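You operate a simulated robot arm through the tools that you are given. There is no shell and no other tool. Be economical: measure what you need, move in short steps, check, and stop when the job is done.

You run a simulated robot arm. Do the job below in one go: nothing can be reset, and whatever is moved stays where it is left.

Task
Open the loading door all the way, then switch its power off.
Fine: draw the bolt back and leave it free; switch the power on, and off again only after the door has stopped.

Only the result counts: the job must be done as asked and must still hold three seconds after the hand-in. Knocking over, shifting, dropping, spilling or breaking anything else fails it.

Robot
A 7-joint arm with a fingered hand on a trunk, on a base that drives. Base frame: it is fixed to the floor where the robot stands at the start and does not move with it; the origin is under the middle of the robot, x ahead of it, y to its left, z up. Units: m, degrees, N and s.
With the tool pointing down near the work surface it reaches from about 0.42 to 0.88 m from the robot's upright axis, wherever it stands. Its first joint turns from -143.0 to 143.0 degrees. Places, roughly: door bolt [0.9, 0, 1]; door power switch [0.8, -0.3, 1.2]; door up button [0.8, -0.3, 1.1]; loading door [1.3, 1, 1.3]. Payload 3 kg.
Tool frame: the origin (TCP) lies between the finger pads and is the grasp point; the fingertips stand 0.026 m ahead of it; z points along the fingers, y is the line along which they close. The gripper opens to 0.148 m. The gripper's body begins 0.073 m behind the TCP. The gripper is a hand of 3 fingers: y runs from the thumb to the fingers, the wrist lies at [0, 0, -0.229] in the tool frame, and closing takes about 1.5 s.
Orientation is that of the tool frame in the base frame, as [roll, pitch, yaw] about the fixed x, y, z axes, in that order (R = Rz(yaw) Ry(pitch) Rx(roll)). With the fingers straight down and closing along the base's y, the tool's x points along the base's -x, its y along +y and its z along -z.

Tools
- The arm moves only by the tool nudge_tool. Its argument "plan" is a list of rows, each a list of 6 numbers: the turn, a rotation vector about the tool's x, y, z in units of 60 degrees (1.0 is 60 degrees), then the shift along the tool's x, y, z in units of 250 mm (1.0 is 250 mm). In form: [[ax, ay, az, x, y, z], ...]. A call has 1 to 20 rows; each row is the pose to reach, as a shift and turn from the pose commanded when the call began, along the tool's axes at that moment. "gripper" is the opening, from 0 (shut) to 1 (fully open), set as the call begins (left out, the last holds). A call with a number of a shift or a turn outside -1 to 1 is refused whole. A row lasts 0.2 s, in which the tool goes at most 0.05 m and 8.6 degrees; a call with a longer step from one row to the next is refused whole, and so is a gripper value outside its range. A pose out of reach is approached as far as the arm can. The call stops where the force on the tool passes 40 N (or 10 N more than at its start, if that is more) or the arm is blocked; 0.2 s more then pass. Each finger travels about 0.153 m/s and halts on what it meets, pressing with about 29 N; the grip force reading is that of the motor and also rises with nothing between the fingers. The clock runs only during rows and for 0.2 s after the last one: add rows that repeat a pose to give the fingers time. It gives the time, the measured TCP pose, the force on the tool (base axes), the opening and the grip force at its end, in the units of the frame above (readings bear some noise), with the torque about the TCP (base axes, N m) and any sound that the robot's microphone picked up.
- Cameras (640 x 400 px; columns grow to the right, rows downward): "scene" is now at [0.1636, -0.0108, 1.9199]; the picture's right is [-0.10, -1.00, -0.00], its down [-0.60, 0.06, -0.80] and it looks along [0.79, -0.08, -0.61] (base axes); focal length 286 px, centre (320, 200). "wrist" rides on the gripper at [0.068, -0.039, -0.09] in the tool frame; the picture's right is [0.50, 0.87, 0.00], its down [-0.66, 0.38, -0.65] and it looks along [-0.57, 0.33, 0.76] (tool axes); focal length 222 px, centre (320, 200). There is no depth. A picture from a camera that has moved, and an enlarged one, comes with that camera's place and axes in the base frame and with its lens. The place of the scene camera against the robot may be out by one fixed shift of up to 0.018 m in any direction.
- capture(camera): a new picture of that camera. It takes no simulated time.
- raise_lower(by): slides the trunk up (or, below 0, down) by that many m; the arm and the scene camera ride with it, the base frame stays. It gives what a move gives, with no picture.
- steer(legs): drives the robot by 1 to 6 legs, each [ahead, left, turn to the left] in m, m and degrees, along the robot's own axes; the way and the turn of a leg run together, so that a leg with both is an arc; at most 1.5 m and 180 degrees a leg. The arm and the cameras ride along, it lands a little off, and it stops where it bumps. It gives what a move gives.
- set_fingers(finger1, finger2, thumb_bend): sets how far each is bent, from 0 (flat) to 100 (curled in); at 30 the hand is open as for a grip, at 70 the pads meet at the TCP. One left out holds its place. A second passes; each finger stops where it meets its share of the squeeze, and holds until it gets a number again. A gripper value or a shape takes the hand back. It gives what a move gives, with no picture; readings hold the bend of each and the force on the fingers (four entries, about 0 where the hand has none), thumb and palm.
- grasp_type(shape): the hand has 3 fingers and takes this shape, open, in about a second: jaw (thumb against the fingers, like two jaws); tri (thumb and two fingers); tip (a fingertip pinch); poke (one finger out to press); point (the index stretched); flat (the hand flat); cup (the hand cupped); fist (a fist). The gripper value then closes the fingers along that shape, each until it touches; the sizes above hold for jaw. It gives what a move gives, with no picture.
- pan_tilt(pan, tilt): turns the head with the scene camera to pan (to the left, within 86 degrees either way) and tilt (down, from -29 to 69), counted from straight ahead of the robot. It gives what a move gives.
- enlarge(camera, box): a new picture of the part [left, top, right, bottom] of that camera's present view, enlarged. It takes no simulated time.
- hand_in(): hands the job in; it is judged then, once.

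Work in short steps. Places have to be worked out from the pictures, the camera data and where the tool is seen: move nearer, look again, correct. Check each grasp and each placing, and mend what went wrong. You have 120 turns and 98 pictures in all, those below and enlarged ones among them. Open the gripper and draw the arm clear of the work before you hand the job in, unless the task says otherwise; then end with one line.

The tools are called after "Emit:" by a JSON object that holds its "fn" and its "kwargs". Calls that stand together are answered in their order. nudge_tool: Moves the arm, as the interface text tells. Its arguments: {"type":"object","properties":{"plan":{"type":"array","items":{"type":"array","items":{"type":"number"}}},"gripper":{"type":"number"}},"required":["plan"]} The other tools are called the same way: raise_lower (by) slides the trunk up or down; grasp_type (shape) gives the hand a shape; set_fingers (finger1, finger2, thumb_bend) moves the fingers one by one; steer (legs) drives the base; pan_tilt (pan, tilt) turns the head that bears the scene camera; capture (camera) takes a picture; enlarge (camera, box) takes an enlarged picture of a part of a camera's view; hand_in () hands the job in.

At the start:

```text
clock: 0.0
eef_pos: [0.8659, -0.2649, 1.4631]
tcp_rot: [179.9, 0.2, 180.0]
ft_force: [0.4, 0.1, 0.8]
torque: [-0.01, 0.02, -0.03]
finger_gap: 0.148
gripper_force: 0.0
shape: jaw
bend: [30.0, 30.0, 30.0]
finger forces: [0.0, 0.0, 0.0, 0.0, 0.1, 0.0]
trunk travel left (down, up): [-0.825, 0.065]
robot x, y, heading: [0.0, -0.0007, 0.1]
head pan, tilt: [-5.7, 37.3]
```

scene: 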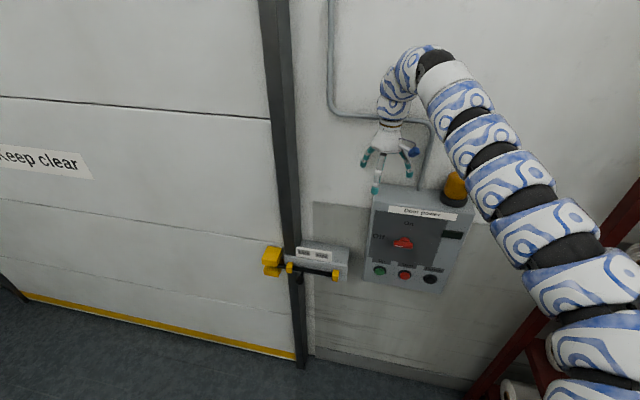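
wrist: 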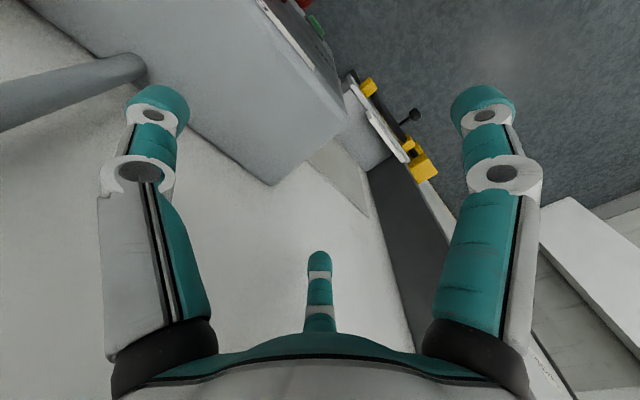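

Let me look closely at the bolt and the control box.

Emit:
{"fn": "enlarge", "kwargs": {"camera": "scene", "box": [250, 220, 370, 295]}}

Emit:
{"fn": "enlarge", "kwargs": {"camera": "scene", "box": [340, 170, 500, 300]}}

```text
5.33 times, centred on (310, 258) of scene
camera zoom: at [0.1636, -0.0108, 1.9199], right [-0.1, -1.0, 0.0], down [-0.6, 0.06, -0.8], along [0.79, -0.08, -0.61], focal length 1526 px, centre (373, -107)
```

zoom: 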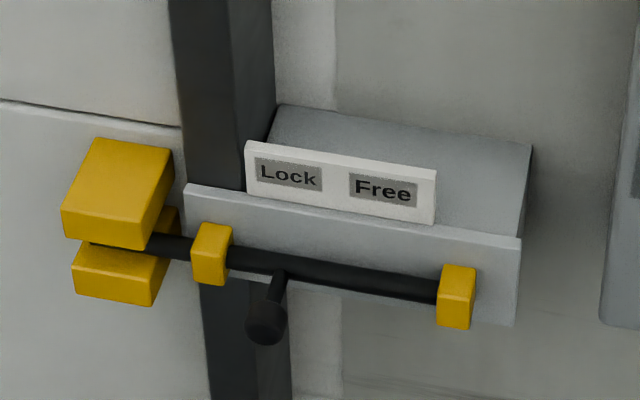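

```text
3.08 times, centred on (420, 235) of scene
camera zoom: at [0.1636, -0.0108, 1.9199], right [-0.1, -1.0, 0.0], down [-0.6, 0.06, -0.8], along [0.79, -0.08, -0.61], focal length 880 px, centre (12, 92)
```

zoom: 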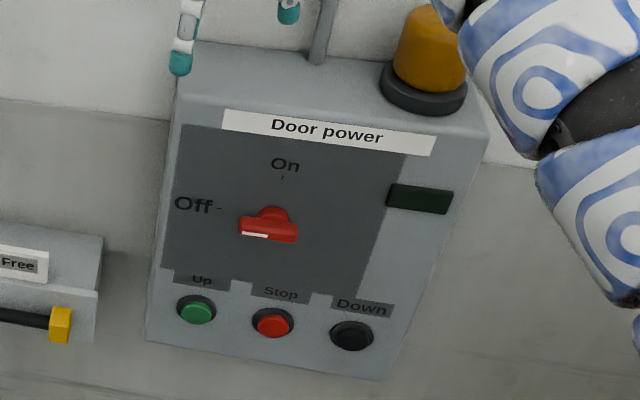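

The bolt handle triangulates to about (0.85, -0.004, 1.00), sticking out toward the robot. It should slide right, to "Free". I'll take the poke shape, draw back and turn the tool to face forward.

Emit:
{"fn": "grasp_type", "kwargs": {"shape": "poke"}}

Emit:
{"fn": "nudge_tool", "kwargs": {"plan": [[0, 0, 0, 0.15, 0, 0], [0, 0, 0, 0.3, 0, 0], [0, -0.125, 0, 0.45, 0, 0], [0, -0.25, 0, 0.6, 0, 0], [0, -0.375, 0, 0.75, 0, 0], [0, -0.5, 0, 0.9, 0, 0], [0, -0.625, 0, 0.9, 0, 0], [0, -0.75, 0, 0.9, 0, 0], [0, -0.875, 0, 0.9, 0, 0], [0, -1, 0, 0.9, 0, 0]]}}

Emit:
{"fn": "nudge_tool", "kwargs": {"plan": [[0, -0.125, 0, 0, 0, 0], [0, -0.25, 0, 0, 0, 0], [0, -0.375, 0, 0, 0, 0], [0, -0.5, 0, 0, 0, 0]]}}

Emit:
{"fn": "capture", "kwargs": {"camera": "scene"}}

Emit:
{"fn": "capture", "kwargs": {"camera": "wrist"}}

```text
clock: 0.9
eef_pos: [0.865, -0.2649, 1.463]
tcp_rot: [-180.0, 0.3, -179.9]
ft_force: [-0.8, 0.1, -0.3]
torque: [-0.01, -0.01, -0.02]
finger_gap: 0.0
gripper_force: 0.1
shape: poke
bend: [100.0, 100.0, 40.0]
finger forces: [0.0, 0.0, 0.0, 0.1, 0.1, 0.1]
trunk travel left (down, up): [-0.825, 0.065]
robot x, y, heading: [-0.0026, 0.001, 0.1]
head pan, tilt: [-5.7, 37.3]
```

```text
clock: 3.3
eef_pos: [0.5915, -0.2283, 1.8194]
tcp_rot: [169.0, 53.6, -169.5]
ft_force: [-0.4, -0.4, 0.4]
torque: [0.03, -0.04, 0.02]
finger_gap: 0.0001
gripper_force: 0.1
shape: poke
bend: [100.0, 100.0, 40.0]
finger forces: [0.0, 0.0, 0.0, 0.0, 0.0, 0.0]
out of reach, approached as far as the arm can: row 1, 2, 3, 4, 5, 6, 7, 8, 9, 10
trunk travel left (down, up): [-0.825, 0.065]
robot x, y, heading: [0.0, -0.0015, 0.3]
head pan, tilt: [-5.7, 37.3]
stopped in row 10: the arm was blocked; the commanded pose is now the measured one
```

```text
clock: 4.3
eef_pos: [0.575, -0.2549, 1.9115]
tcp_rot: [144.8, 77.2, 167.0]
ft_force: [1.0, 0.7, -1.0]
torque: [0.02, -0.01, 0.0]
finger_gap: 0.0
gripper_force: 0.0
shape: poke
bend: [100.0, 100.0, 40.0]
finger forces: [0.0, 0.1, 0.0, 0.0, 0.1, 0.0]
out of reach, approached as far as the arm can: row 1, 2, 3, 4
trunk travel left (down, up): [-0.825, 0.065]
robot x, y, heading: [-0.0003, -0.0015, 0.0]
head pan, tilt: [-5.7, 37.3]
```

```text
93 pictures are left
camera scene: at [0.1671, -0.0118, 1.9195], right [-0.1, -0.99, 0.0], down [-0.6, 0.06, -0.79], along [0.79, -0.08, -0.61], focal length 286 px, centre (320, 200)
```

scene: 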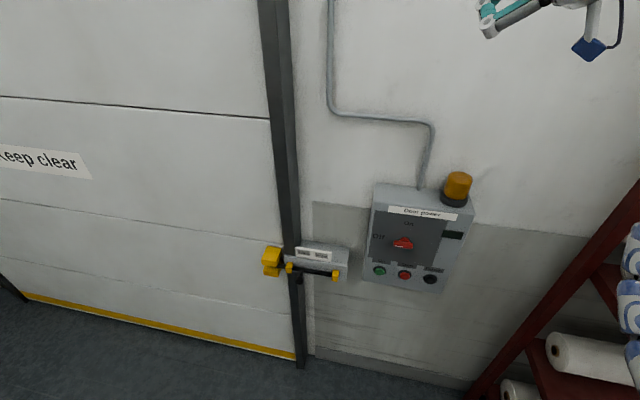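

```text
92 pictures are left
camera wrist: at [0.4931, -0.3237, 1.8567], right [-0.42, 0.82, -0.38], down [-0.59, 0.07, 0.81], along [0.69, 0.56, 0.46], focal length 222 px, centre (320, 200)
```

wrist: 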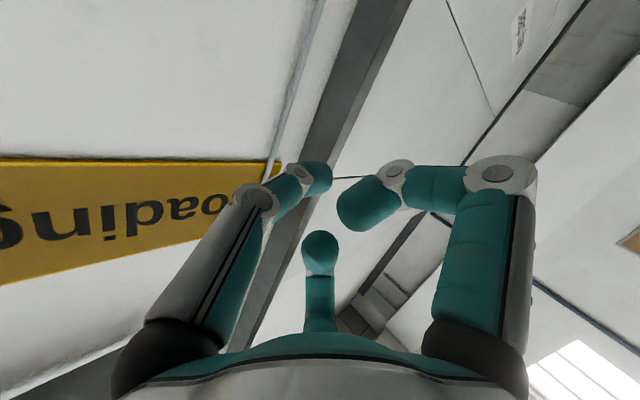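

The trunk is high, so the forward pose is cramped and the elbow hangs near a rack on the right. I'll look at that side before moving the trunk or base.

Emit:
{"fn": "pan_tilt", "kwargs": {"pan": -60, "tilt": 40}}

Emit:
{"fn": "capture", "kwargs": {"camera": "scene"}}

Emit:
{"fn": "pan_tilt", "kwargs": {"pan": 60, "tilt": 30}}

Emit:
{"fn": "capture", "kwargs": {"camera": "scene"}}

```text
clock: 5.5
eef_pos: [0.5717, -0.2541, 1.913]
tcp_rot: [144.9, 77.3, 167.1]
ft_force: [0.4, -0.6, 0.3]
torque: [-0.03, 0.01, 0.0]
finger_gap: 0.0003
gripper_force: 0.0
shape: poke
bend: [100.0, 100.0, 40.0]
finger forces: [0.1, 0.0, 0.0, 0.0, 0.1, 0.0]
trunk travel left (down, up): [-0.825, 0.065]
robot x, y, heading: [0.0007, -0.0027, -0.1]
head pan, tilt: [-60.0, 40.0]
```

```text
91 pictures are left
camera scene: at [0.1199, -0.0761, 1.9158], right [-0.87, -0.5, 0.0], down [-0.32, 0.56, -0.77], along [0.38, -0.66, -0.64], focal length 286 px, centre (320, 200)
```

scene: 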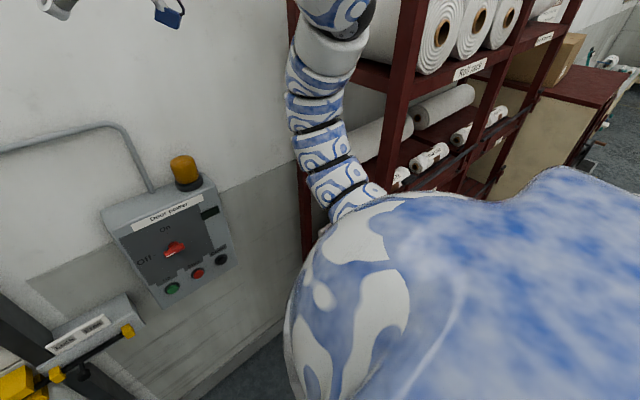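

```text
clock: 7.5
eef_pos: [0.5716, -0.2543, 1.911]
tcp_rot: [144.9, 77.3, 167.3]
ft_force: [-0.1, 0.1, -0.3]
torque: [-0.03, -0.03, 0.01]
finger_gap: 0.0
gripper_force: 0.0
shape: poke
bend: [100.0, 100.0, 40.0]
finger forces: [0.1, 0.0, 0.0, 0.1, 0.0, 0.0]
trunk travel left (down, up): [-0.825, 0.065]
robot x, y, heading: [0.0023, -0.0011, -0.0]
head pan, tilt: [60.0, 30.0]
```

```text
90 pictures are left
camera scene: at [0.1222, 0.0759, 1.9312], right [0.87, -0.5, 0.0], down [-0.25, -0.43, -0.87], along [0.43, 0.75, -0.5], focal length 286 px, centre (320, 200)
```

scene: 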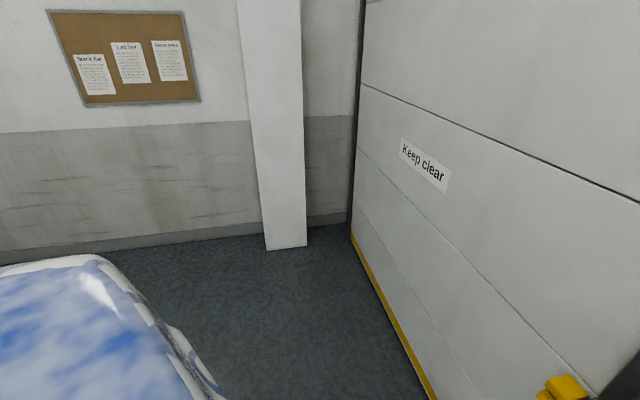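

The rack stands against the same wall to the right (y < -0.7), with its front facing -x, so backing away is the safe direction. I'll back off 0.35 m, then lower the trunk.

Emit:
{"fn": "steer", "kwargs": {"legs": [[-0.35, 0, 0]]}}

Emit:
{"fn": "pan_tilt", "kwargs": {"pan": -30, "tilt": 35}}

Emit:
{"fn": "capture", "kwargs": {"camera": "scene"}}

```text
clock: 9.9
eef_pos: [0.2058, -0.2543, 1.9133]
tcp_rot: [144.9, 77.4, 167.0]
ft_force: [0.1, 0.0, 0.8]
torque: [0.01, 0.02, -0.03]
finger_gap: 0.0
gripper_force: 0.0
shape: poke
bend: [100.0, 100.0, 40.0]
finger forces: [0.0, 0.1, 0.0, 0.1, 0.0, 0.0]
trunk travel left (down, up): [-0.825, 0.065]
robot x, y, heading: [-0.367, 0.0041, 0.2]
head pan, tilt: [60.0, 30.0]
```

```text
clock: 11.5
eef_pos: [0.2072, -0.2541, 1.9132]
tcp_rot: [144.8, 77.3, 167.1]
ft_force: [0.2, 0.8, 0.3]
torque: [-0.01, 0.04, 0.01]
finger_gap: 0.0001
gripper_force: 0.1
shape: poke
bend: [100.0, 100.0, 40.0]
finger forces: [0.0, 0.0, 0.0, 0.1, 0.0, 0.0]
trunk travel left (down, up): [-0.825, 0.065]
robot x, y, heading: [-0.3645, 0.0049, 0.1]
head pan, tilt: [-30.0, 35.0]
```

```text
89 pictures are left
camera scene: at [-0.211, -0.0466, 1.9234], right [-0.5, -0.87, 0.0], down [-0.5, 0.29, -0.82], along [0.71, -0.41, -0.57], focal length 286 px, centre (320, 200)
```

scene: 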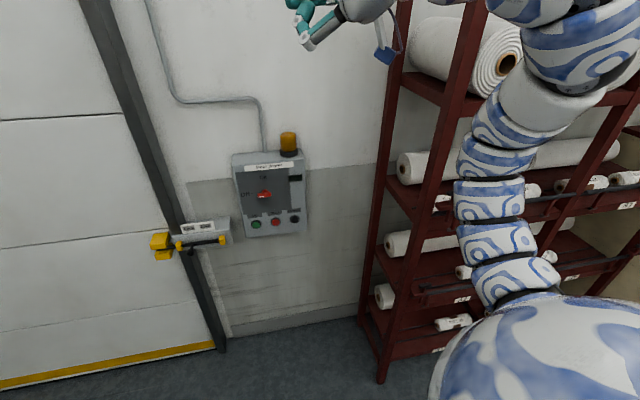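

There's free space now. I'll lower the trunk 0.45 m.

Emit:
{"fn": "raise_lower", "kwargs": {"by": -0.45}}

Emit:
{"fn": "capture", "kwargs": {"camera": "scene"}}

```text
refused: -0.45 is not a number from -0.4 to 0.4
```

```text
88 pictures are left
camera scene: at [-0.211, -0.0466, 1.9234], right [-0.5, -0.87, 0.0], down [-0.5, 0.29, -0.82], along [0.71, -0.41, -0.57], focal length 286 px, centre (320, 200)
```

scene: 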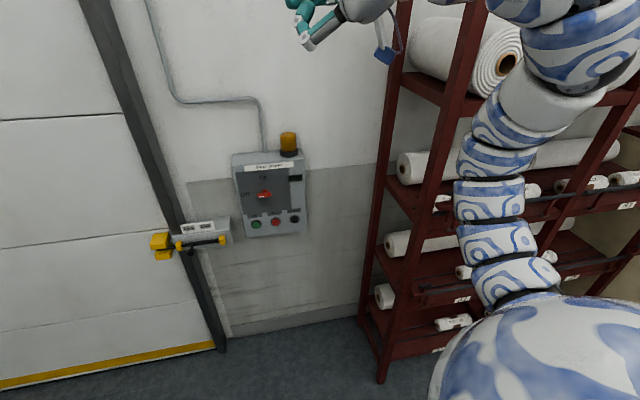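

I'll lower by 0.4 m, then straighten the tool while moving it forward and down.

Emit:
{"fn": "raise_lower", "kwargs": {"by": -0.4}}

Emit:
{"fn": "nudge_tool", "kwargs": {"plan": [[0, 0, 0, 0.1, 0.01, 0.12], [0, 0, 0, 0.2, 0.02, 0.24], [0, 0, 0, 0.29, 0.02, 0.36], [0.06, -0.03, -0.01, 0.39, 0.03, 0.48], [0.15, -0.08, -0.03, 0.48, 0.04, 0.6], [0.25, -0.13, -0.05, 0.58, 0.05, 0.72], [0.33, -0.17, -0.07, 0.67, 0.05, 0.84], [0.368, -0.195, -0.088, 0.67, 0.05, 0.84]]}}

Emit:
{"fn": "capture", "kwargs": {"camera": "scene"}}

```text
clock: 15.3
eef_pos: [0.2078, -0.2542, 1.5132]
tcp_rot: [145.0, 77.4, 167.0]
ft_force: [0.5, 0.3, -0.1]
torque: [0.0, 0.0, 0.01]
finger_gap: 0.0
gripper_force: 0.1
shape: poke
bend: [100.0, 100.0, 40.0]
finger forces: [0.1, 0.1, 0.0, 0.0, 0.1, 0.1]
trunk travel left (down, up): [-0.425, 0.465]
robot x, y, heading: [-0.365, -0.0013, 0.4]
head pan, tilt: [-30.0, 35.0]
```

```text
clock: 17.1
eef_pos: [0.3677, -0.1804, 1.382]
tcp_rot: [148.9, 86.0, 155.3]
ft_force: [0.8, -1.0, -0.2]
torque: [-0.02, 0.02, 0.02]
finger_gap: 0.0
gripper_force: 0.0
shape: poke
bend: [100.0, 100.0, 40.0]
finger forces: [0.0, 0.0, 0.0, 0.0, 0.0, 0.0]
out of reach, approached as far as the arm can: row 5, 6, 7, 8
trunk travel left (down, up): [-0.425, 0.465]
robot x, y, heading: [-0.3639, -0.0016, 0.2]
head pan, tilt: [-30.0, 35.0]
```

```text
87 pictures are left
camera scene: at [-0.2119, -0.0464, 1.5235], right [-0.5, -0.87, 0.0], down [-0.5, 0.29, -0.82], along [0.71, -0.41, -0.57], focal length 286 px, centre (320, 200)
```

scene: 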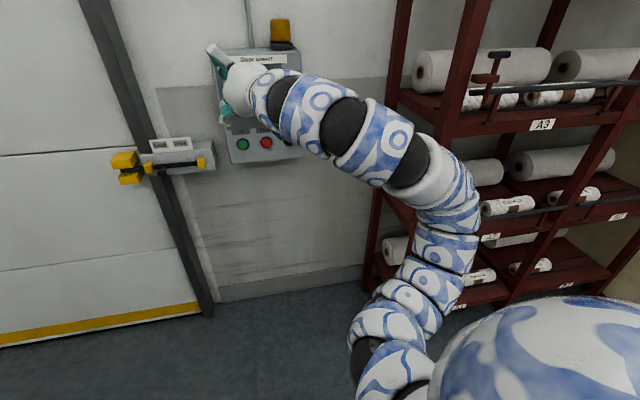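

The orientation is nearly forward (tool z ≈ (0.99, 0.11, -0.06)). I'll check which finger points in the wrist view.

Emit:
{"fn": "capture", "kwargs": {"camera": "wrist"}}

Emit:
{"fn": "enlarge", "kwargs": {"camera": "scene", "box": [180, 30, 340, 130]}}

```text
86 pictures are left
camera wrist: at [0.278, -0.229, 1.3178], right [-0.13, 0.88, -0.47], down [-0.65, 0.28, 0.71], along [0.75, 0.39, 0.53], focal length 222 px, centre (320, 200)
```

wrist: 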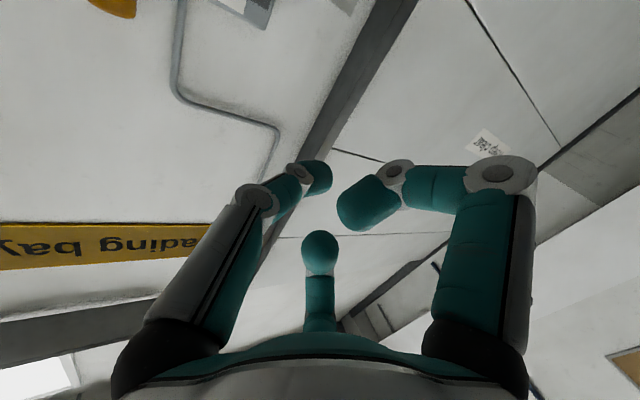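

```text
4.00 times, centred on (260, 80) of scene
camera zoom: at [-0.2119, -0.0464, 1.5235], right [-0.5, -0.87, 0.0], down [-0.5, 0.29, -0.82], along [0.71, -0.41, -0.57], focal length 1144 px, centre (560, 680)
```

zoom: 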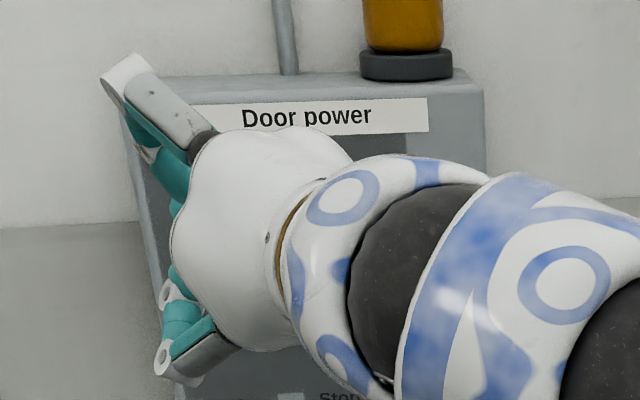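

Poke leaves no clear straight finger. I'll try the fingertip pinch, closed, as a symmetric pointed tool centred on the TCP.

Emit:
{"fn": "grasp_type", "kwargs": {"shape": "tip"}}

Emit:
{"fn": "nudge_tool", "kwargs": {"plan": [[0, 0, 0, 0, 0, 0], [0, 0, 0, 0, 0, 0], [0, 0, 0, 0, 0, 0], [0, 0, 0, 0, 0, 0], [0, 0, 0, 0, 0, 0], [0, 0, 0, 0, 0, 0], [0, 0, 0, 0, 0, 0], [0, 0, 0, 0, 0, 0]], "gripper": 0}}

Emit:
{"fn": "capture", "kwargs": {"camera": "wrist"}}

```text
clock: 18.0
eef_pos: [0.3681, -0.1803, 1.3816]
tcp_rot: [148.1, 85.9, 154.6]
ft_force: [-0.1, -0.2, 0.1]
torque: [-0.01, -0.02, -0.02]
finger_gap: 0.148
gripper_force: 0.0
shape: tip
bend: [30.0, 30.0, 30.0]
finger forces: [0.0, 0.0, 0.0, 0.1, 0.0, 0.0]
trunk travel left (down, up): [-0.425, 0.465]
robot x, y, heading: [-0.3652, -0.0028, 0.2]
head pan, tilt: [-30.0, 35.0]
```

```text
clock: 19.8
eef_pos: [0.3677, -0.1816, 1.3805]
tcp_rot: [148.7, 85.9, 155.1]
ft_force: [0.2, 0.1, 0.9]
torque: [0.01, 0.01, -0.03]
finger_gap: 0.0001
gripper_force: 29.2
shape: tip
bend: [70.0, 70.0, 70.0]
finger forces: [0.0, 0.1, 0.1, 0.0, 0.0, 0.0]
trunk travel left (down, up): [-0.425, 0.465]
robot x, y, heading: [-0.3655, -0.0015, 0.1]
head pan, tilt: [-30.0, 35.0]
```

```text
84 pictures are left
camera wrist: at [0.2785, -0.229, 1.3174], right [-0.13, 0.88, -0.47], down [-0.65, 0.28, 0.71], along [0.75, 0.39, 0.53], focal length 222 px, centre (320, 200)
```

wrist: 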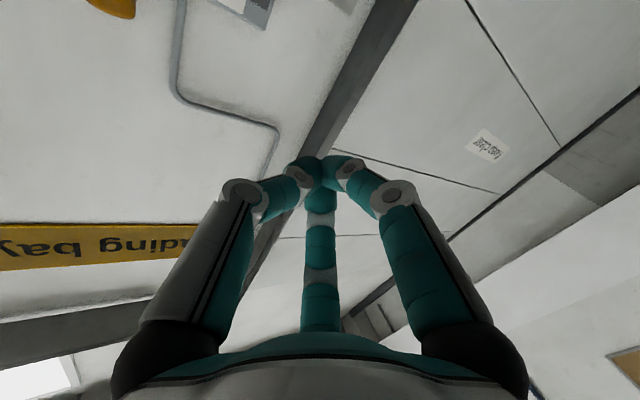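

The closed tripod makes a clean pointed tool. I'll lower the trunk so the TCP is at about bolt height, then drive forward and left to stand in front of the bolt.

Emit:
{"fn": "raise_lower", "kwargs": {"by": -0.37}}

Emit:
{"fn": "steer", "kwargs": {"legs": [[0, 0.24, 0], [0.22, 0, 0]]}}

Emit:
{"fn": "pan_tilt", "kwargs": {"pan": -10, "tilt": 15}}

Emit:
{"fn": "capture", "kwargs": {"camera": "scene"}}

```text
clock: 23.4
eef_pos: [0.368, -0.1804, 1.0111]
tcp_rot: [148.8, 85.9, 155.2]
ft_force: [0.0, 0.3, 0.8]
torque: [-0.03, 0.02, -0.02]
finger_gap: 0.0
gripper_force: 29.1
shape: tip
bend: [70.0, 70.0, 70.0]
finger forces: [0.0, 0.1, 0.0, 0.1, 0.1, 0.1]
trunk travel left (down, up): [-0.055, 0.835]
robot x, y, heading: [-0.3659, -0.0012, -0.0]
head pan, tilt: [-30.0, 35.0]
```

```text
clock: 26.5
eef_pos: [0.585, 0.0704, 1.0118]
tcp_rot: [148.8, 85.9, 155.4]
ft_force: [-0.8, -0.4, -0.3]
torque: [-0.01, 0.0, 0.0]
finger_gap: 0.0
gripper_force: 29.4
shape: tip
bend: [70.0, 70.0, 70.0]
finger forces: [0.1, 0.1, 0.0, 0.0, 0.0, 0.0]
trunk travel left (down, up): [-0.055, 0.835]
robot x, y, heading: [-0.1487, 0.2521, 0.1]
head pan, tilt: [-30.0, 35.0]
```

```text
clock: 27.3
eef_pos: [0.5863, 0.071, 1.0101]
tcp_rot: [148.8, 85.9, 155.4]
ft_force: [0.5, -0.3, -0.8]
torque: [0.0, -0.01, -0.04]
finger_gap: 0.0001
gripper_force: 29.2
shape: tip
bend: [70.0, 70.0, 70.0]
finger forces: [0.1, 0.0, 0.0, 0.1, 0.0, 0.0]
trunk travel left (down, up): [-0.055, 0.835]
robot x, y, heading: [-0.1499, 0.2475, 0.5]
head pan, tilt: [-10.0, 15.0]
```

```text
83 pictures are left
camera scene: at [0.0213, 0.231, 1.1853], right [-0.17, -0.99, 0.0], down [-0.26, 0.04, -0.97], along [0.95, -0.16, -0.26], focal length 286 px, centre (320, 200)
```

scene: 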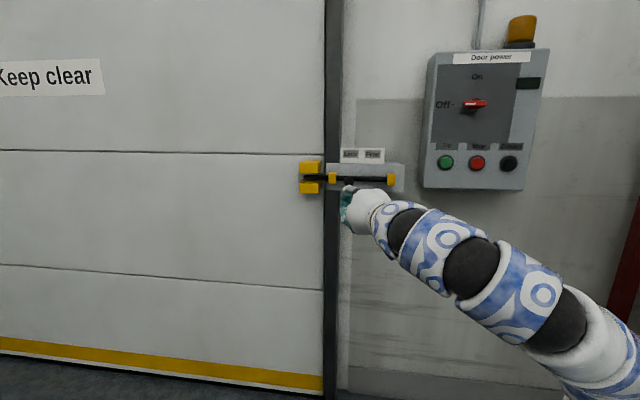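

Emit:
{"fn": "enlarge", "kwargs": {"camera": "scene", "box": [290, 140, 418, 220]}}

Emit:
{"fn": "enlarge", "kwargs": {"camera": "scene", "box": [420, 40, 556, 195]}}

```text
5.00 times, centred on (354, 180) of scene
camera zoom: at [0.0213, 0.231, 1.1853], right [-0.17, -0.99, 0.0], down [-0.26, 0.04, -0.97], along [0.95, -0.16, -0.26], focal length 1430 px, centre (150, 300)
```

zoom: 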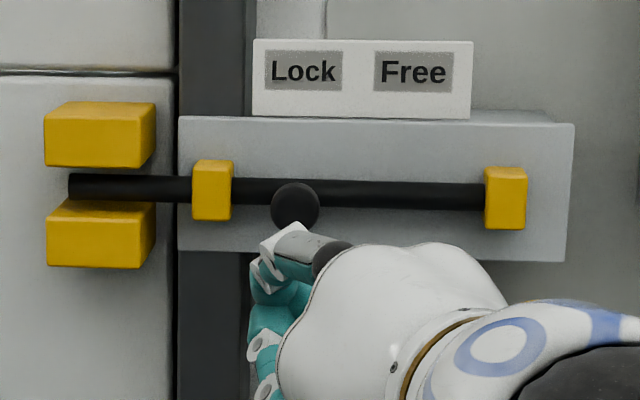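

```text
2.58 times, centred on (488, 118) of scene
camera zoom: at [0.0213, 0.231, 1.1853], right [-0.17, -0.99, 0.0], down [-0.26, 0.04, -0.97], along [0.95, -0.16, -0.26], focal length 738 px, centre (-114, 413)
```

zoom: 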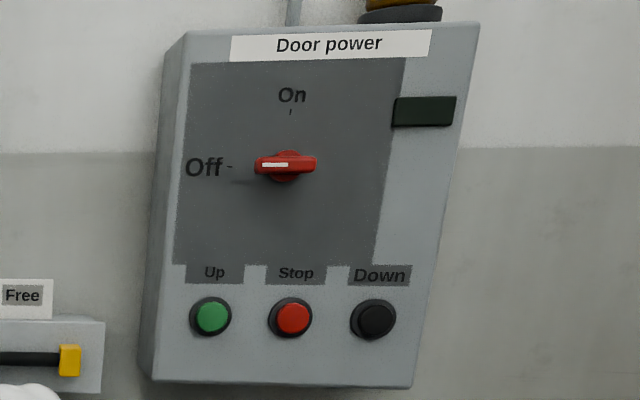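

The ball knob is at about (0.85, 0.0, 1.006) and the rod is still in the catch. I'll straighten the tool and advance to a point just left of the knob.

Emit:
{"fn": "nudge_tool", "kwargs": {"plan": [[0.02, -0.01, -0.01, -0.01, -0.03, 0.15], [0.05, -0.03, -0.015, -0.015, -0.07, 0.3], [0.08, -0.045, -0.02, -0.02, -0.1, 0.45], [0.1, -0.055, -0.03, -0.03, -0.14, 0.6], [0.108, -0.059, -0.032, -0.036, -0.17, 0.74]]}}

Emit:
{"fn": "enlarge", "kwargs": {"camera": "scene", "box": [290, 140, 418, 220]}}

```text
clock: 28.5
eef_pos: [0.7754, 0.047, 1.007]
tcp_rot: [-167.4, 89.9, -167.3]
ft_force: [-0.3, -0.4, 0.4]
torque: [0.06, 0.02, 0.03]
finger_gap: 0.0
gripper_force: 28.8
shape: tip
bend: [70.0, 70.0, 70.0]
finger forces: [0.1, 0.0, 0.0, 0.0, 0.0, 0.0]
trunk travel left (down, up): [-0.055, 0.835]
robot x, y, heading: [-0.1501, 0.2466, 0.5]
head pan, tilt: [-10.0, 15.0]
```

```text
5.00 times, centred on (354, 180) of scene
camera zoom: at [0.0212, 0.2309, 1.1854], right [-0.17, -0.99, 0.0], down [-0.26, 0.04, -0.97], along [0.95, -0.16, -0.26], focal length 1430 px, centre (150, 300)
```

zoom: 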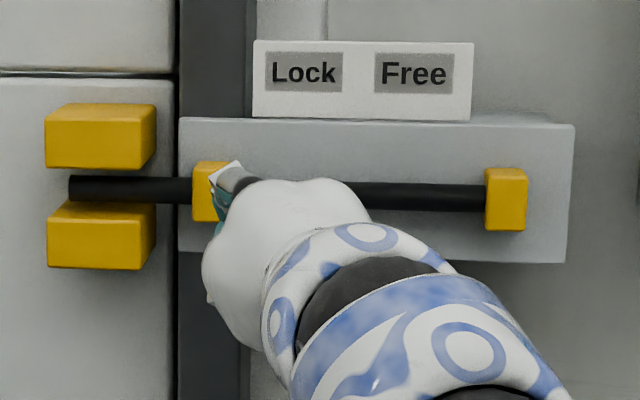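

The tool now points straight ahead. I'll advance 62 mm to put the tip beside the knob, then push right about 40 mm.

Emit:
{"fn": "nudge_tool", "kwargs": {"plan": [[0, 0, 0, 0, 0.02, 0.08], [0, 0, 0, 0, 0.02, 0.16], [0, 0, 0, 0, 0.02, 0.25]]}}

Emit:
{"fn": "enlarge", "kwargs": {"camera": "scene", "box": [290, 140, 418, 220]}}

Emit:
{"fn": "capture", "kwargs": {"camera": "wrist"}}

```text
clock: 29.3
eef_pos: [0.8376, 0.0551, 1.0105]
tcp_rot: [-131.5, 90.0, -131.3]
ft_force: [-0.2, -0.7, 0.4]
torque: [0.01, -0.01, -0.01]
finger_gap: 0.0
gripper_force: 28.6
shape: tip
bend: [70.0, 70.0, 70.0]
finger forces: [0.0, 0.1, 0.2, 0.0, 0.1, 0.0]
trunk travel left (down, up): [-0.055, 0.835]
robot x, y, heading: [-0.1506, 0.2498, 0.3]
head pan, tilt: [-10.0, 15.0]
```

```text
5.00 times, centred on (354, 180) of scene
camera zoom: at [0.0212, 0.2311, 1.1854], right [-0.17, -0.99, 0.0], down [-0.26, 0.04, -0.97], along [0.95, -0.16, -0.26], focal length 1430 px, centre (150, 300)
```

zoom: 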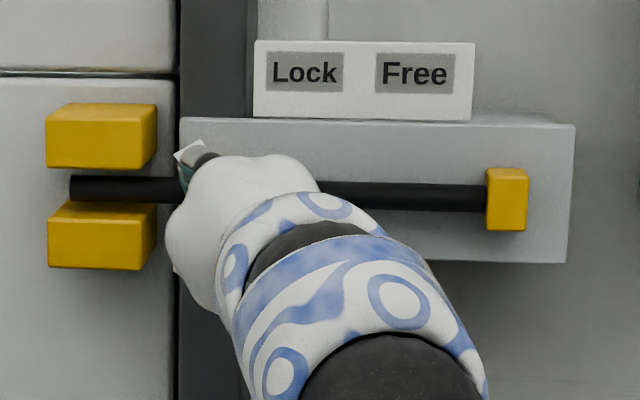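

```text
78 pictures are left
camera wrist: at [0.7463, 0.0145, 0.9414], right [0.0, 0.87, -0.5], down [-0.65, 0.38, 0.66], along [0.76, 0.33, 0.57], focal length 222 px, centre (320, 200)
```

wrist: 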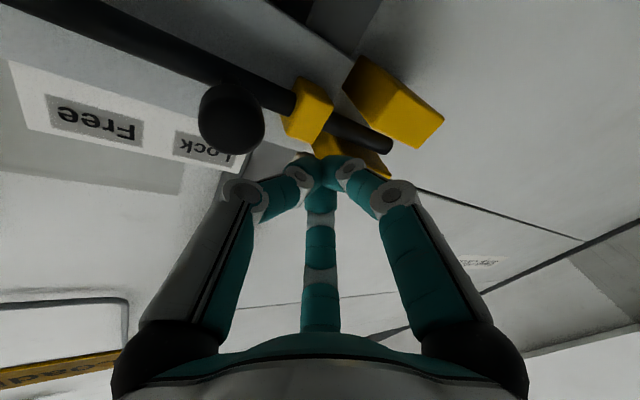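

The tip lies just left of the ball with nothing else touched. I'll push right in small steps.

Emit:
{"fn": "nudge_tool", "kwargs": {"plan": [[0, 0, 0, 0, -0.05, 0], [0, 0, 0, 0, -0.1, 0], [0, 0, 0, 0, -0.15, 0], [0, 0, 0, 0, -0.2, 0], [0, 0, 0, 0, -0.25, 0]]}}

Emit:
{"fn": "enlarge", "kwargs": {"camera": "scene", "box": [290, 140, 418, 220]}}

Emit:
{"fn": "capture", "kwargs": {"camera": "wrist"}}

```text
clock: 30.5
eef_pos: [0.8382, -0.0084, 1.008]
tcp_rot: [173.7, 89.9, 173.8]
ft_force: [-2.5, 1.0, 0.0]
torque: [-0.01, 0.02, -0.08]
finger_gap: 0.0
gripper_force: 29.4
shape: tip
bend: [70.0, 70.0, 70.0]
finger forces: [0.1, 0.1, 0.1, 0.1, 2.1, 0.0]
trunk travel left (down, up): [-0.055, 0.835]
robot x, y, heading: [-0.1433, 0.2475, 0.4]
head pan, tilt: [-10.0, 15.0]
```

```text
5.00 times, centred on (354, 180) of scene
camera zoom: at [0.0213, 0.2313, 1.1854], right [-0.17, -0.99, 0.0], down [-0.26, 0.04, -0.97], along [0.95, -0.16, -0.26], focal length 1430 px, centre (150, 300)
```

zoom: 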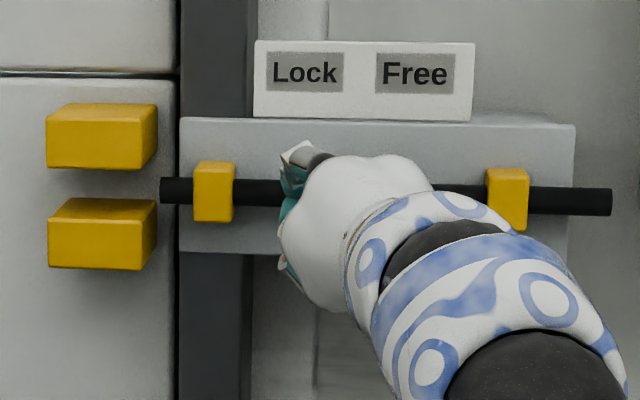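

```text
76 pictures are left
camera wrist: at [0.7473, -0.0485, 0.9393], right [0.0, 0.87, -0.5], down [-0.65, 0.38, 0.66], along [0.76, 0.33, 0.56], focal length 222 px, centre (320, 200)
```

wrist: 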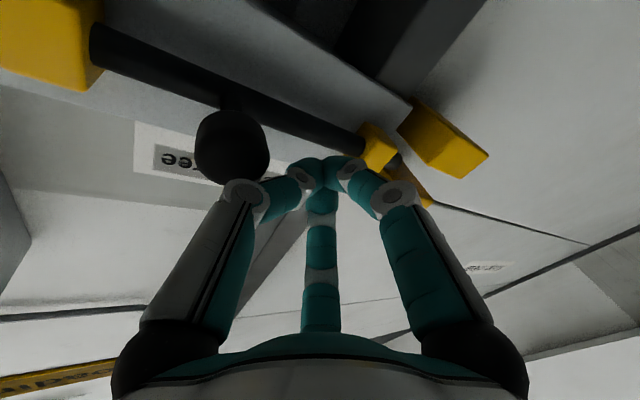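

The rod end has just cleared the catch. I'll push on gently until it reaches its stop.

Emit:
{"fn": "nudge_tool", "kwargs": {"plan": [[0, 0, 0, 0, -0.02, 0], [0, 0, 0, 0, -0.04, 0], [0, 0, 0, 0, -0.06, 0], [0, 0, 0, 0, -0.08, 0], [0, 0, 0, 0, -0.1, 0]]}}

Emit:
{"fn": "enlarge", "kwargs": {"camera": "scene", "box": [290, 140, 418, 220]}}

```text
clock: 31.7
eef_pos: [0.8357, -0.0197, 1.0131]
tcp_rot: [-3.9, 89.8, -2.9]
ft_force: [-14.2, 13.7, 6.4]
torque: [-0.15, 0.11, -0.51]
finger_gap: 0.0002
gripper_force: 29.0
shape: tip
bend: [70.0, 70.0, 70.0]
finger forces: [0.1, 0.1, 0.0, 0.0, 20.5, 0.0]
trunk travel left (down, up): [-0.055, 0.835]
robot x, y, heading: [-0.1484, 0.2505, 0.4]
head pan, tilt: [-10.0, 15.0]
stopped in row 5: the force on the tool passed its limit (the readings are from after the stop); the commanded pose is now the measured one
```

```text
5.00 times, centred on (354, 180) of scene
camera zoom: at [0.0195, 0.2335, 1.1857], right [-0.17, -0.99, 0.0], down [-0.25, 0.04, -0.97], along [0.95, -0.16, -0.26], focal length 1430 px, centre (150, 300)
```

zoom: 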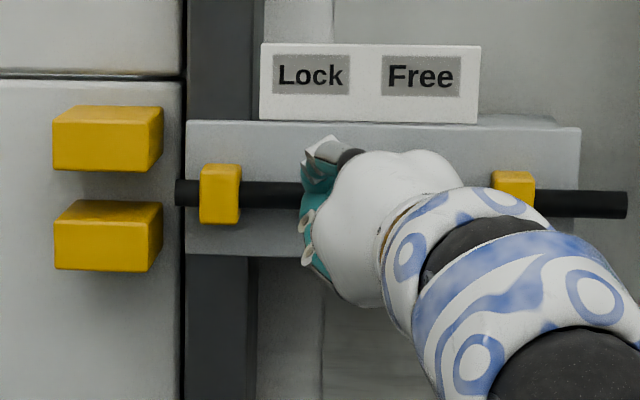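

The bolt is at its stop and clear of the catch. I'll release left, back off, and check that it stays.

Emit:
{"fn": "nudge_tool", "kwargs": {"plan": [[0, 0, 0, 0, 0.04, 0], [0, 0, 0, 0, 0.08, 0], [0, 0, 0, 0, 0.08, -0.15], [0, 0, 0, 0, 0.08, -0.3], [0, 0, 0, 0, 0.08, -0.45], [0, 0, 0, 0, 0.08, -0.6]]}}

Emit:
{"fn": "capture", "kwargs": {"camera": "scene"}}

Emit:
{"fn": "enlarge", "kwargs": {"camera": "scene", "box": [290, 140, 418, 220]}}

```text
clock: 33.1
eef_pos: [0.6885, -0.0084, 1.009]
tcp_rot: [5.3, 89.8, 6.0]
ft_force: [0.1, 0.1, -0.1]
torque: [0.0, 0.0, 0.02]
finger_gap: 0.0
gripper_force: 28.7
shape: tip
bend: [70.0, 70.0, 70.0]
finger forces: [0.0, 0.1, 0.0, 0.0, 0.0, 0.1]
trunk travel left (down, up): [-0.055, 0.835]
robot x, y, heading: [-0.1465, 0.2489, 0.5]
head pan, tilt: [-10.0, 15.0]
```

```text
74 pictures are left
camera scene: at [0.0214, 0.2321, 1.1854], right [-0.17, -0.99, 0.0], down [-0.26, 0.04, -0.97], along [0.95, -0.16, -0.26], focal length 286 px, centre (320, 200)
```

scene: 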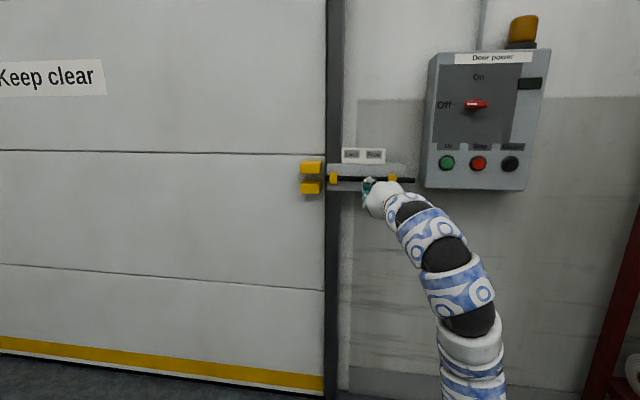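

```text
5.00 times, centred on (354, 180) of scene
camera zoom: at [0.0214, 0.2321, 1.1854], right [-0.17, -0.99, 0.0], down [-0.26, 0.04, -0.97], along [0.95, -0.16, -0.26], focal length 1430 px, centre (150, 300)
```

zoom: 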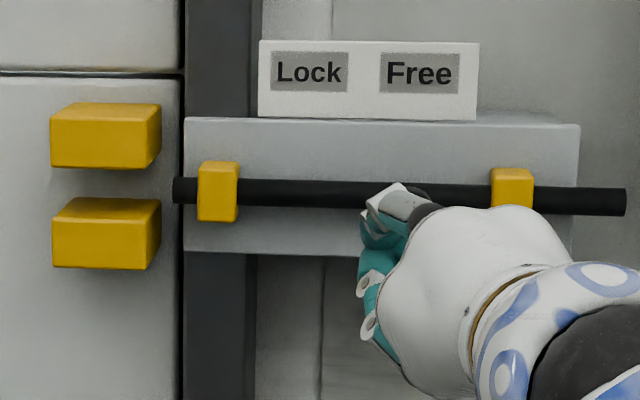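

The bolt stays free. Next is the panel: the switch is estimated at about (0.80, -0.36, 1.23), with the Up button near (0.83, -0.31, 1.05). I'll raise the trunk, shift right and look closer.

Emit:
{"fn": "raise_lower", "kwargs": {"by": 0.2}}

Emit:
{"fn": "steer", "kwargs": {"legs": [[0, -0.2, 0]]}}

Emit:
{"fn": "pan_tilt", "kwargs": {"pan": -25, "tilt": 15}}

Emit:
{"fn": "capture", "kwargs": {"camera": "scene"}}

```text
clock: 35.3
eef_pos: [0.6874, -0.0088, 1.2095]
tcp_rot: [25.7, 89.9, 26.3]
ft_force: [-0.2, -0.5, -0.1]
torque: [-0.01, 0.01, 0.01]
finger_gap: 0.0
gripper_force: 28.9
shape: tip
bend: [70.0, 70.0, 70.0]
finger forces: [0.0, 0.1, 0.0, 0.1, 0.0, 0.0]
trunk travel left (down, up): [-0.255, 0.635]
robot x, y, heading: [-0.1467, 0.2462, 0.4]
head pan, tilt: [-10.0, 15.0]
```

```text
clock: 36.9
eef_pos: [0.6872, -0.2229, 1.2094]
tcp_rot: [14.7, 89.9, 15.2]
ft_force: [0.2, -0.2, 0.1]
torque: [0.02, -0.03, 0.02]
finger_gap: 0.0
gripper_force: 29.2
shape: tip
bend: [70.0, 70.0, 70.0]
finger forces: [0.0, 0.0, 0.0, 0.0, 0.0, 0.0]
trunk travel left (down, up): [-0.255, 0.635]
robot x, y, heading: [-0.1454, 0.0386, 0.2]
head pan, tilt: [-10.0, 15.0]
```

```text
clock: 37.7
eef_pos: [0.6871, -0.2234, 1.2089]
tcp_rot: [15.9, 89.9, 16.3]
ft_force: [-0.3, -0.3, -0.2]
torque: [0.0, 0.02, -0.01]
finger_gap: 0.0
gripper_force: 29.3
shape: tip
bend: [70.0, 70.0, 70.0]
finger forces: [0.0, 0.1, 0.0, 0.0, 0.1, 0.0]
trunk travel left (down, up): [-0.255, 0.635]
robot x, y, heading: [-0.1454, 0.0382, 0.2]
head pan, tilt: [-25.0, 15.0]
```

```text
72 pictures are left
camera scene: at [0.0151, -0.0044, 1.3854], right [-0.42, -0.91, 0.0], down [-0.24, 0.11, -0.97], along [0.88, -0.4, -0.26], focal length 286 px, centre (320, 200)
```

scene: 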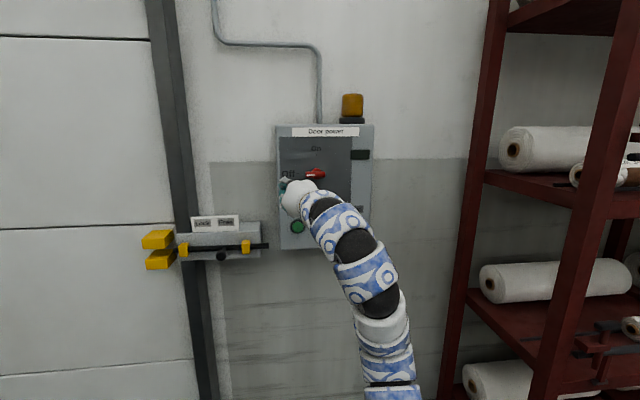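

Emit:
{"fn": "enlarge", "kwargs": {"camera": "scene", "box": [260, 110, 388, 260]}}

Emit:
{"fn": "capture", "kwargs": {"camera": "wrist"}}

```text
2.67 times, centred on (324, 185) of scene
camera zoom: at [0.0151, -0.0044, 1.3854], right [-0.42, -0.91, 0.0], down [-0.24, 0.11, -0.97], along [0.88, -0.4, -0.26], focal length 763 px, centre (309, 240)
```

zoom: 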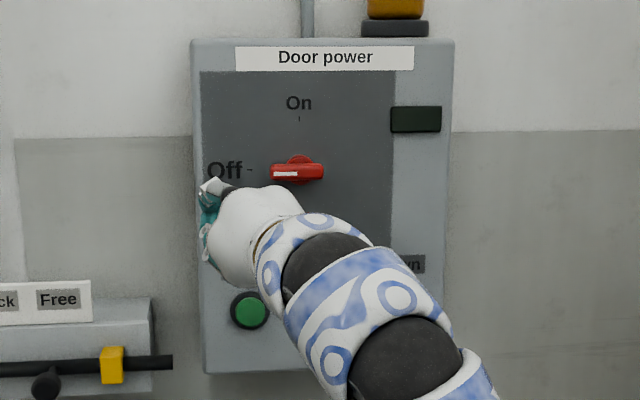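

```text
70 pictures are left
camera wrist: at [0.5979, -0.2644, 1.141], right [-0.01, 0.87, -0.5], down [-0.66, 0.37, 0.65], along [0.75, 0.33, 0.57], focal length 222 px, centre (320, 200)
```

wrist: 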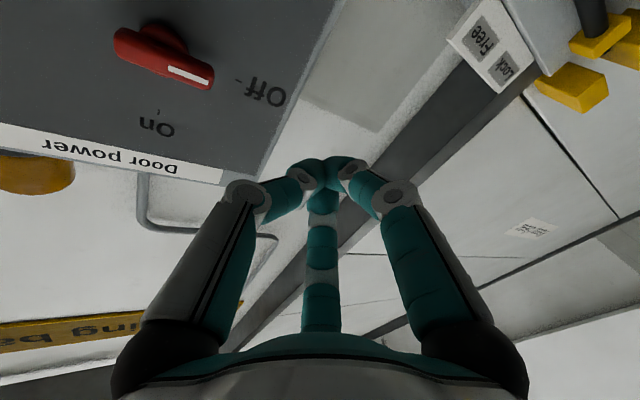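

Two views agree on the switch bar: centre (0.81, -0.354, 1.233), half-length about 0.03, panel at x≈0.856. I'll stage the tip below the bar's left end, then move in beside it.

Emit:
{"fn": "nudge_tool", "kwargs": {"plan": [[0, 0, 0, 0.03, -0.14, 0], [0, 0, 0, 0.06, -0.28, 0], [0, 0, 0, 0.1, -0.424, 0], [0, 0, 0, 0.1, -0.424, 0.12], [0, 0, 0, 0.1, -0.424, 0.25], [0, 0, 0, 0.1, -0.424, 0.35], [0, 0, 0, 0.1, -0.424, 0.44]]}}

Emit:
{"fn": "capture", "kwargs": {"camera": "wrist"}}

Emit:
{"fn": "enlarge", "kwargs": {"camera": "scene", "box": [260, 110, 388, 260]}}

```text
clock: 39.3
eef_pos: [0.7916, -0.328, 1.1861]
tcp_rot: [-15.2, 89.6, -14.7]
ft_force: [-20.4, 3.0, -1.1]
torque: [-0.02, 0.03, 0.09]
finger_gap: 0.0
gripper_force: 28.3
shape: tip
bend: [70.0, 70.0, 70.0]
finger forces: [0.1, 0.7, 0.1, 0.0, 0.1, 0.0]
trunk travel left (down, up): [-0.255, 0.635]
robot x, y, heading: [-0.1453, 0.0357, -0.0]
head pan, tilt: [-25.0, 15.0]
stopped in row 7: the force on the tool passed its limit (the readings are from after the stop); the commanded pose is now the measured one
```

```text
69 pictures are left
camera wrist: at [0.702, -0.3707, 1.1186], right [-0.01, 0.87, -0.5], down [-0.66, 0.37, 0.65], along [0.75, 0.34, 0.57], focal length 222 px, centre (320, 200)
```

wrist: 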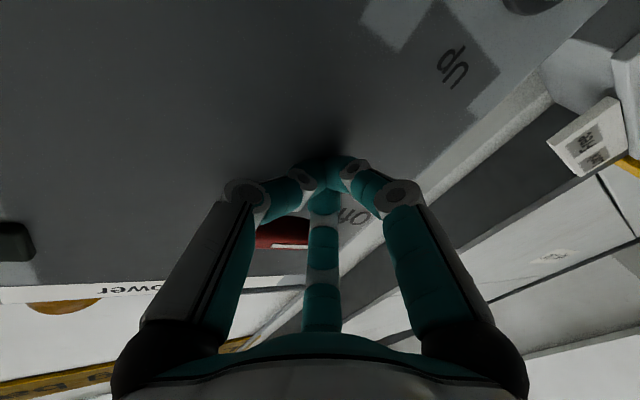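

```text
2.67 times, centred on (324, 185) of scene
camera zoom: at [0.0123, -0.0043, 1.3857], right [-0.42, -0.91, 0.0], down [-0.23, 0.11, -0.97], along [0.88, -0.41, -0.26], focal length 763 px, centre (309, 240)
```

zoom: 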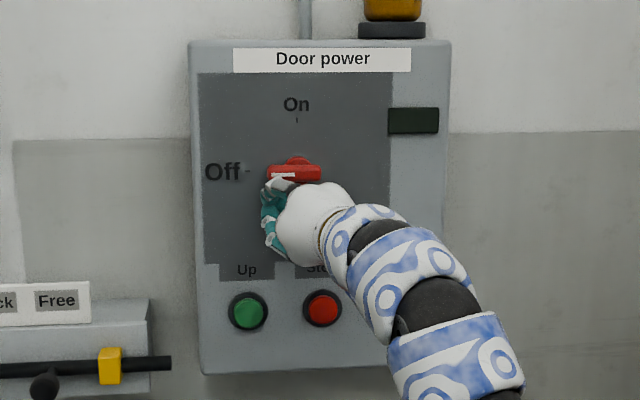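

The tip met the panel face, so the panel is slightly nearer than I judged. I'll back off 10 mm and sweep up along an arc, pushing the bar's left end upward.

Emit:
{"fn": "nudge_tool", "kwargs": {"plan": [[0, 0, 0, 0, 0, -0.04], [0, 0, 0, -0.068, 0, -0.04], [0, 0, 0, -0.116, 0.004, -0.04], [0, 0, 0, -0.149, 0.02, -0.04], [0, 0, 0, -0.175, 0.024, -0.04], [0, 0, 0, -0.2, 0.026, -0.04]]}}

Emit:
{"fn": "enlarge", "kwargs": {"camera": "scene", "box": [260, 110, 388, 260]}}

Emit:
{"fn": "capture", "kwargs": {"camera": "wrist"}}

```text
clock: 40.1
eef_pos: [0.7874, -0.3256, 1.2054]
tcp_rot: [167.6, 89.4, 168.4]
ft_force: [-6.1, 4.5, -11.6]
torque: [0.14, -0.13, -0.16]
finger_gap: 0.0
gripper_force: 28.7
shape: tip
bend: [70.0, 70.0, 70.0]
finger forces: [0.1, 3.4, 0.0, 0.1, 10.5, 0.0]
trunk travel left (down, up): [-0.255, 0.635]
robot x, y, heading: [-0.1477, 0.0369, 0.1]
head pan, tilt: [-25.0, 15.0]
stopped in row 3: the force on the tool passed its limit (the readings are from after the stop); the commanded pose is now the measured one
```

```text
2.67 times, centred on (324, 185) of scene
camera zoom: at [0.0153, -0.0045, 1.3852], right [-0.42, -0.91, 0.0], down [-0.24, 0.11, -0.97], along [0.88, -0.41, -0.26], focal length 763 px, centre (309, 240)
```

zoom: 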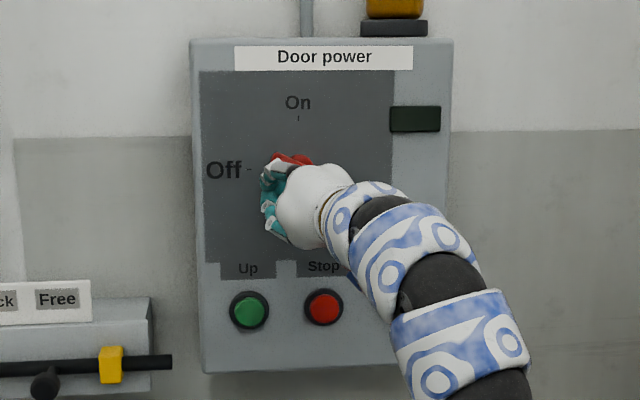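

```text
66 pictures are left
camera wrist: at [0.6969, -0.3671, 1.1371], right [-0.02, 0.87, -0.5], down [-0.65, 0.37, 0.66], along [0.76, 0.34, 0.56], focal length 222 px, centre (320, 200)
```

wrist: 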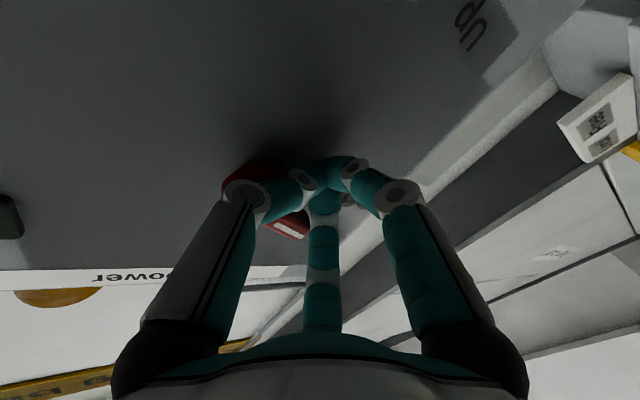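

The thumb is jamming against the hub, so pushing is poor. I'll back off, open the hand and roll it -90°, so thumb and fingers can pinch across the bar and twist it.

Emit:
{"fn": "nudge_tool", "kwargs": {"plan": [[0, 0, 0, 0.05, 0.02, 0], [0, 0, 0, 0.06, 0.02, -0.1], [0, 0, 0, 0.06, 0.02, -0.25], [0, 0, 0, 0.06, 0.02, -0.4], [0, 0, -0.13, 0.06, 0.02, -0.5], [0, 0, -0.26, 0, 0, -0.5], [0, 0, -0.39, 0, 0, -0.5], [0, 0, -0.52, 0, 0, -0.5], [0, 0, -0.65, 0, 0, -0.5], [0, 0, -0.78, 0, 0, -0.5], [0, 0, -0.9, 0, 0, -0.5]]}}

Emit:
{"fn": "nudge_tool", "kwargs": {"plan": [[0, 0, -0.12, 0, 0, 0], [0, 0, -0.24, 0, 0, 0], [0, 0, -0.36, 0, 0, 0], [0, 0, -0.48, 0, 0, 0], [0, 0, -0.6, 0, 0, 0]], "gripper": 0.6}}

Emit:
{"fn": "capture", "kwargs": {"camera": "wrist"}}

Emit:
{"fn": "capture", "kwargs": {"camera": "scene"}}

```text
clock: 42.5
eef_pos: [0.6622, -0.3285, 1.2061]
tcp_rot: [-90.7, 36.0, -89.6]
ft_force: [-0.7, 0.2, -0.1]
torque: [-0.01, 0.0, -0.03]
finger_gap: 0.0
gripper_force: 29.4
shape: tip
bend: [70.0, 70.0, 70.0]
finger forces: [0.0, 0.0, 0.1, 0.1, 0.1, 0.1]
trunk travel left (down, up): [-0.255, 0.635]
robot x, y, heading: [-0.151, 0.0389, 0.4]
head pan, tilt: [-25.0, 15.0]
```

```text
clock: 43.7
eef_pos: [0.661, -0.3278, 1.2061]
tcp_rot: [-90.4, 0.0, -89.2]
ft_force: [-0.2, 0.1, -0.1]
torque: [0.01, 0.01, 0.02]
finger_gap: 0.0886
gripper_force: 0.0
shape: tip
bend: [32.0, 32.0, 70.0]
finger forces: [0.0, 0.1, 0.1, 0.1, 0.0, 0.1]
trunk travel left (down, up): [-0.255, 0.635]
robot x, y, heading: [-0.1509, 0.0359, 0.3]
head pan, tilt: [-25.0, 15.0]
```

```text
65 pictures are left
camera wrist: at [0.5724, -0.3982, 1.2458], right [0.0, -0.5, -0.87], down [-0.67, 0.65, -0.37], along [0.75, 0.58, -0.33], focal length 222 px, centre (320, 200)
```

wrist: 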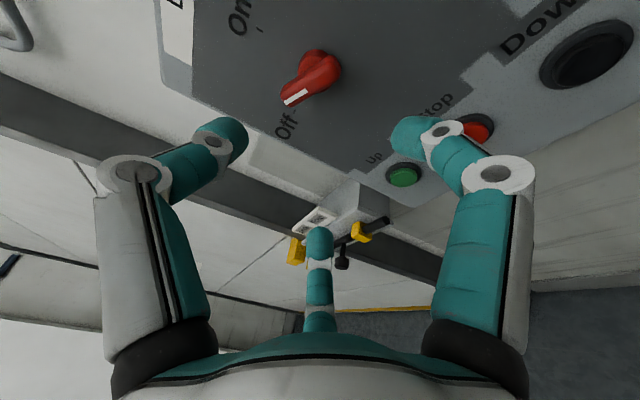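

```text
64 pictures are left
camera scene: at [0.0148, -0.0045, 1.3854], right [-0.42, -0.91, 0.0], down [-0.23, 0.11, -0.97], along [0.88, -0.41, -0.26], focal length 286 px, centre (320, 200)
```

scene: 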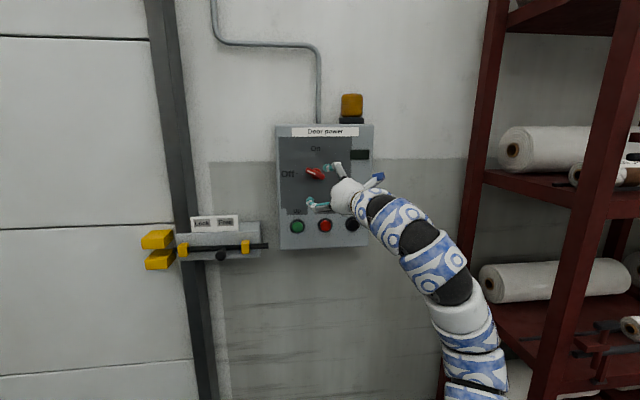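

The roll works and gives a good view of the switch. I'll zoom in on how the knob stands now.

Emit:
{"fn": "enlarge", "kwargs": {"camera": "scene", "box": [270, 120, 390, 250]}}

Emit:
{"fn": "enlarge", "kwargs": {"camera": "wrist", "box": [220, 0, 420, 150]}}

```text
3.08 times, centred on (330, 185) of scene
camera zoom: at [0.0148, -0.0045, 1.3854], right [-0.42, -0.91, 0.0], down [-0.23, 0.11, -0.97], along [0.88, -0.41, -0.26], focal length 880 px, centre (289, 246)
```

zoom: 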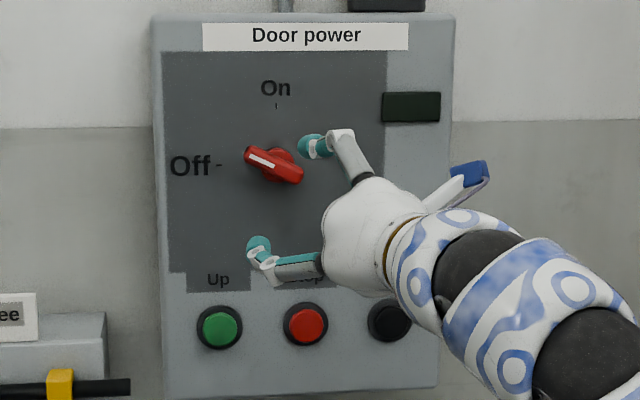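

```text
2.67 times, centred on (320, 75) of wrist
camera zoom: at [0.5724, -0.3982, 1.2458], right [0.0, -0.5, -0.87], down [-0.67, 0.65, -0.37], along [0.75, 0.58, -0.33], focal length 592 px, centre (320, 533)
```

zoom: 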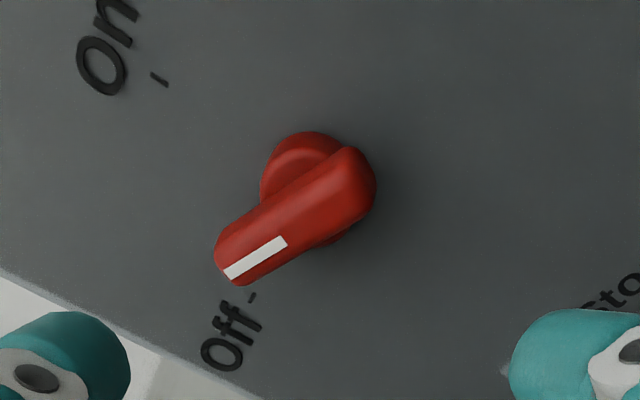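

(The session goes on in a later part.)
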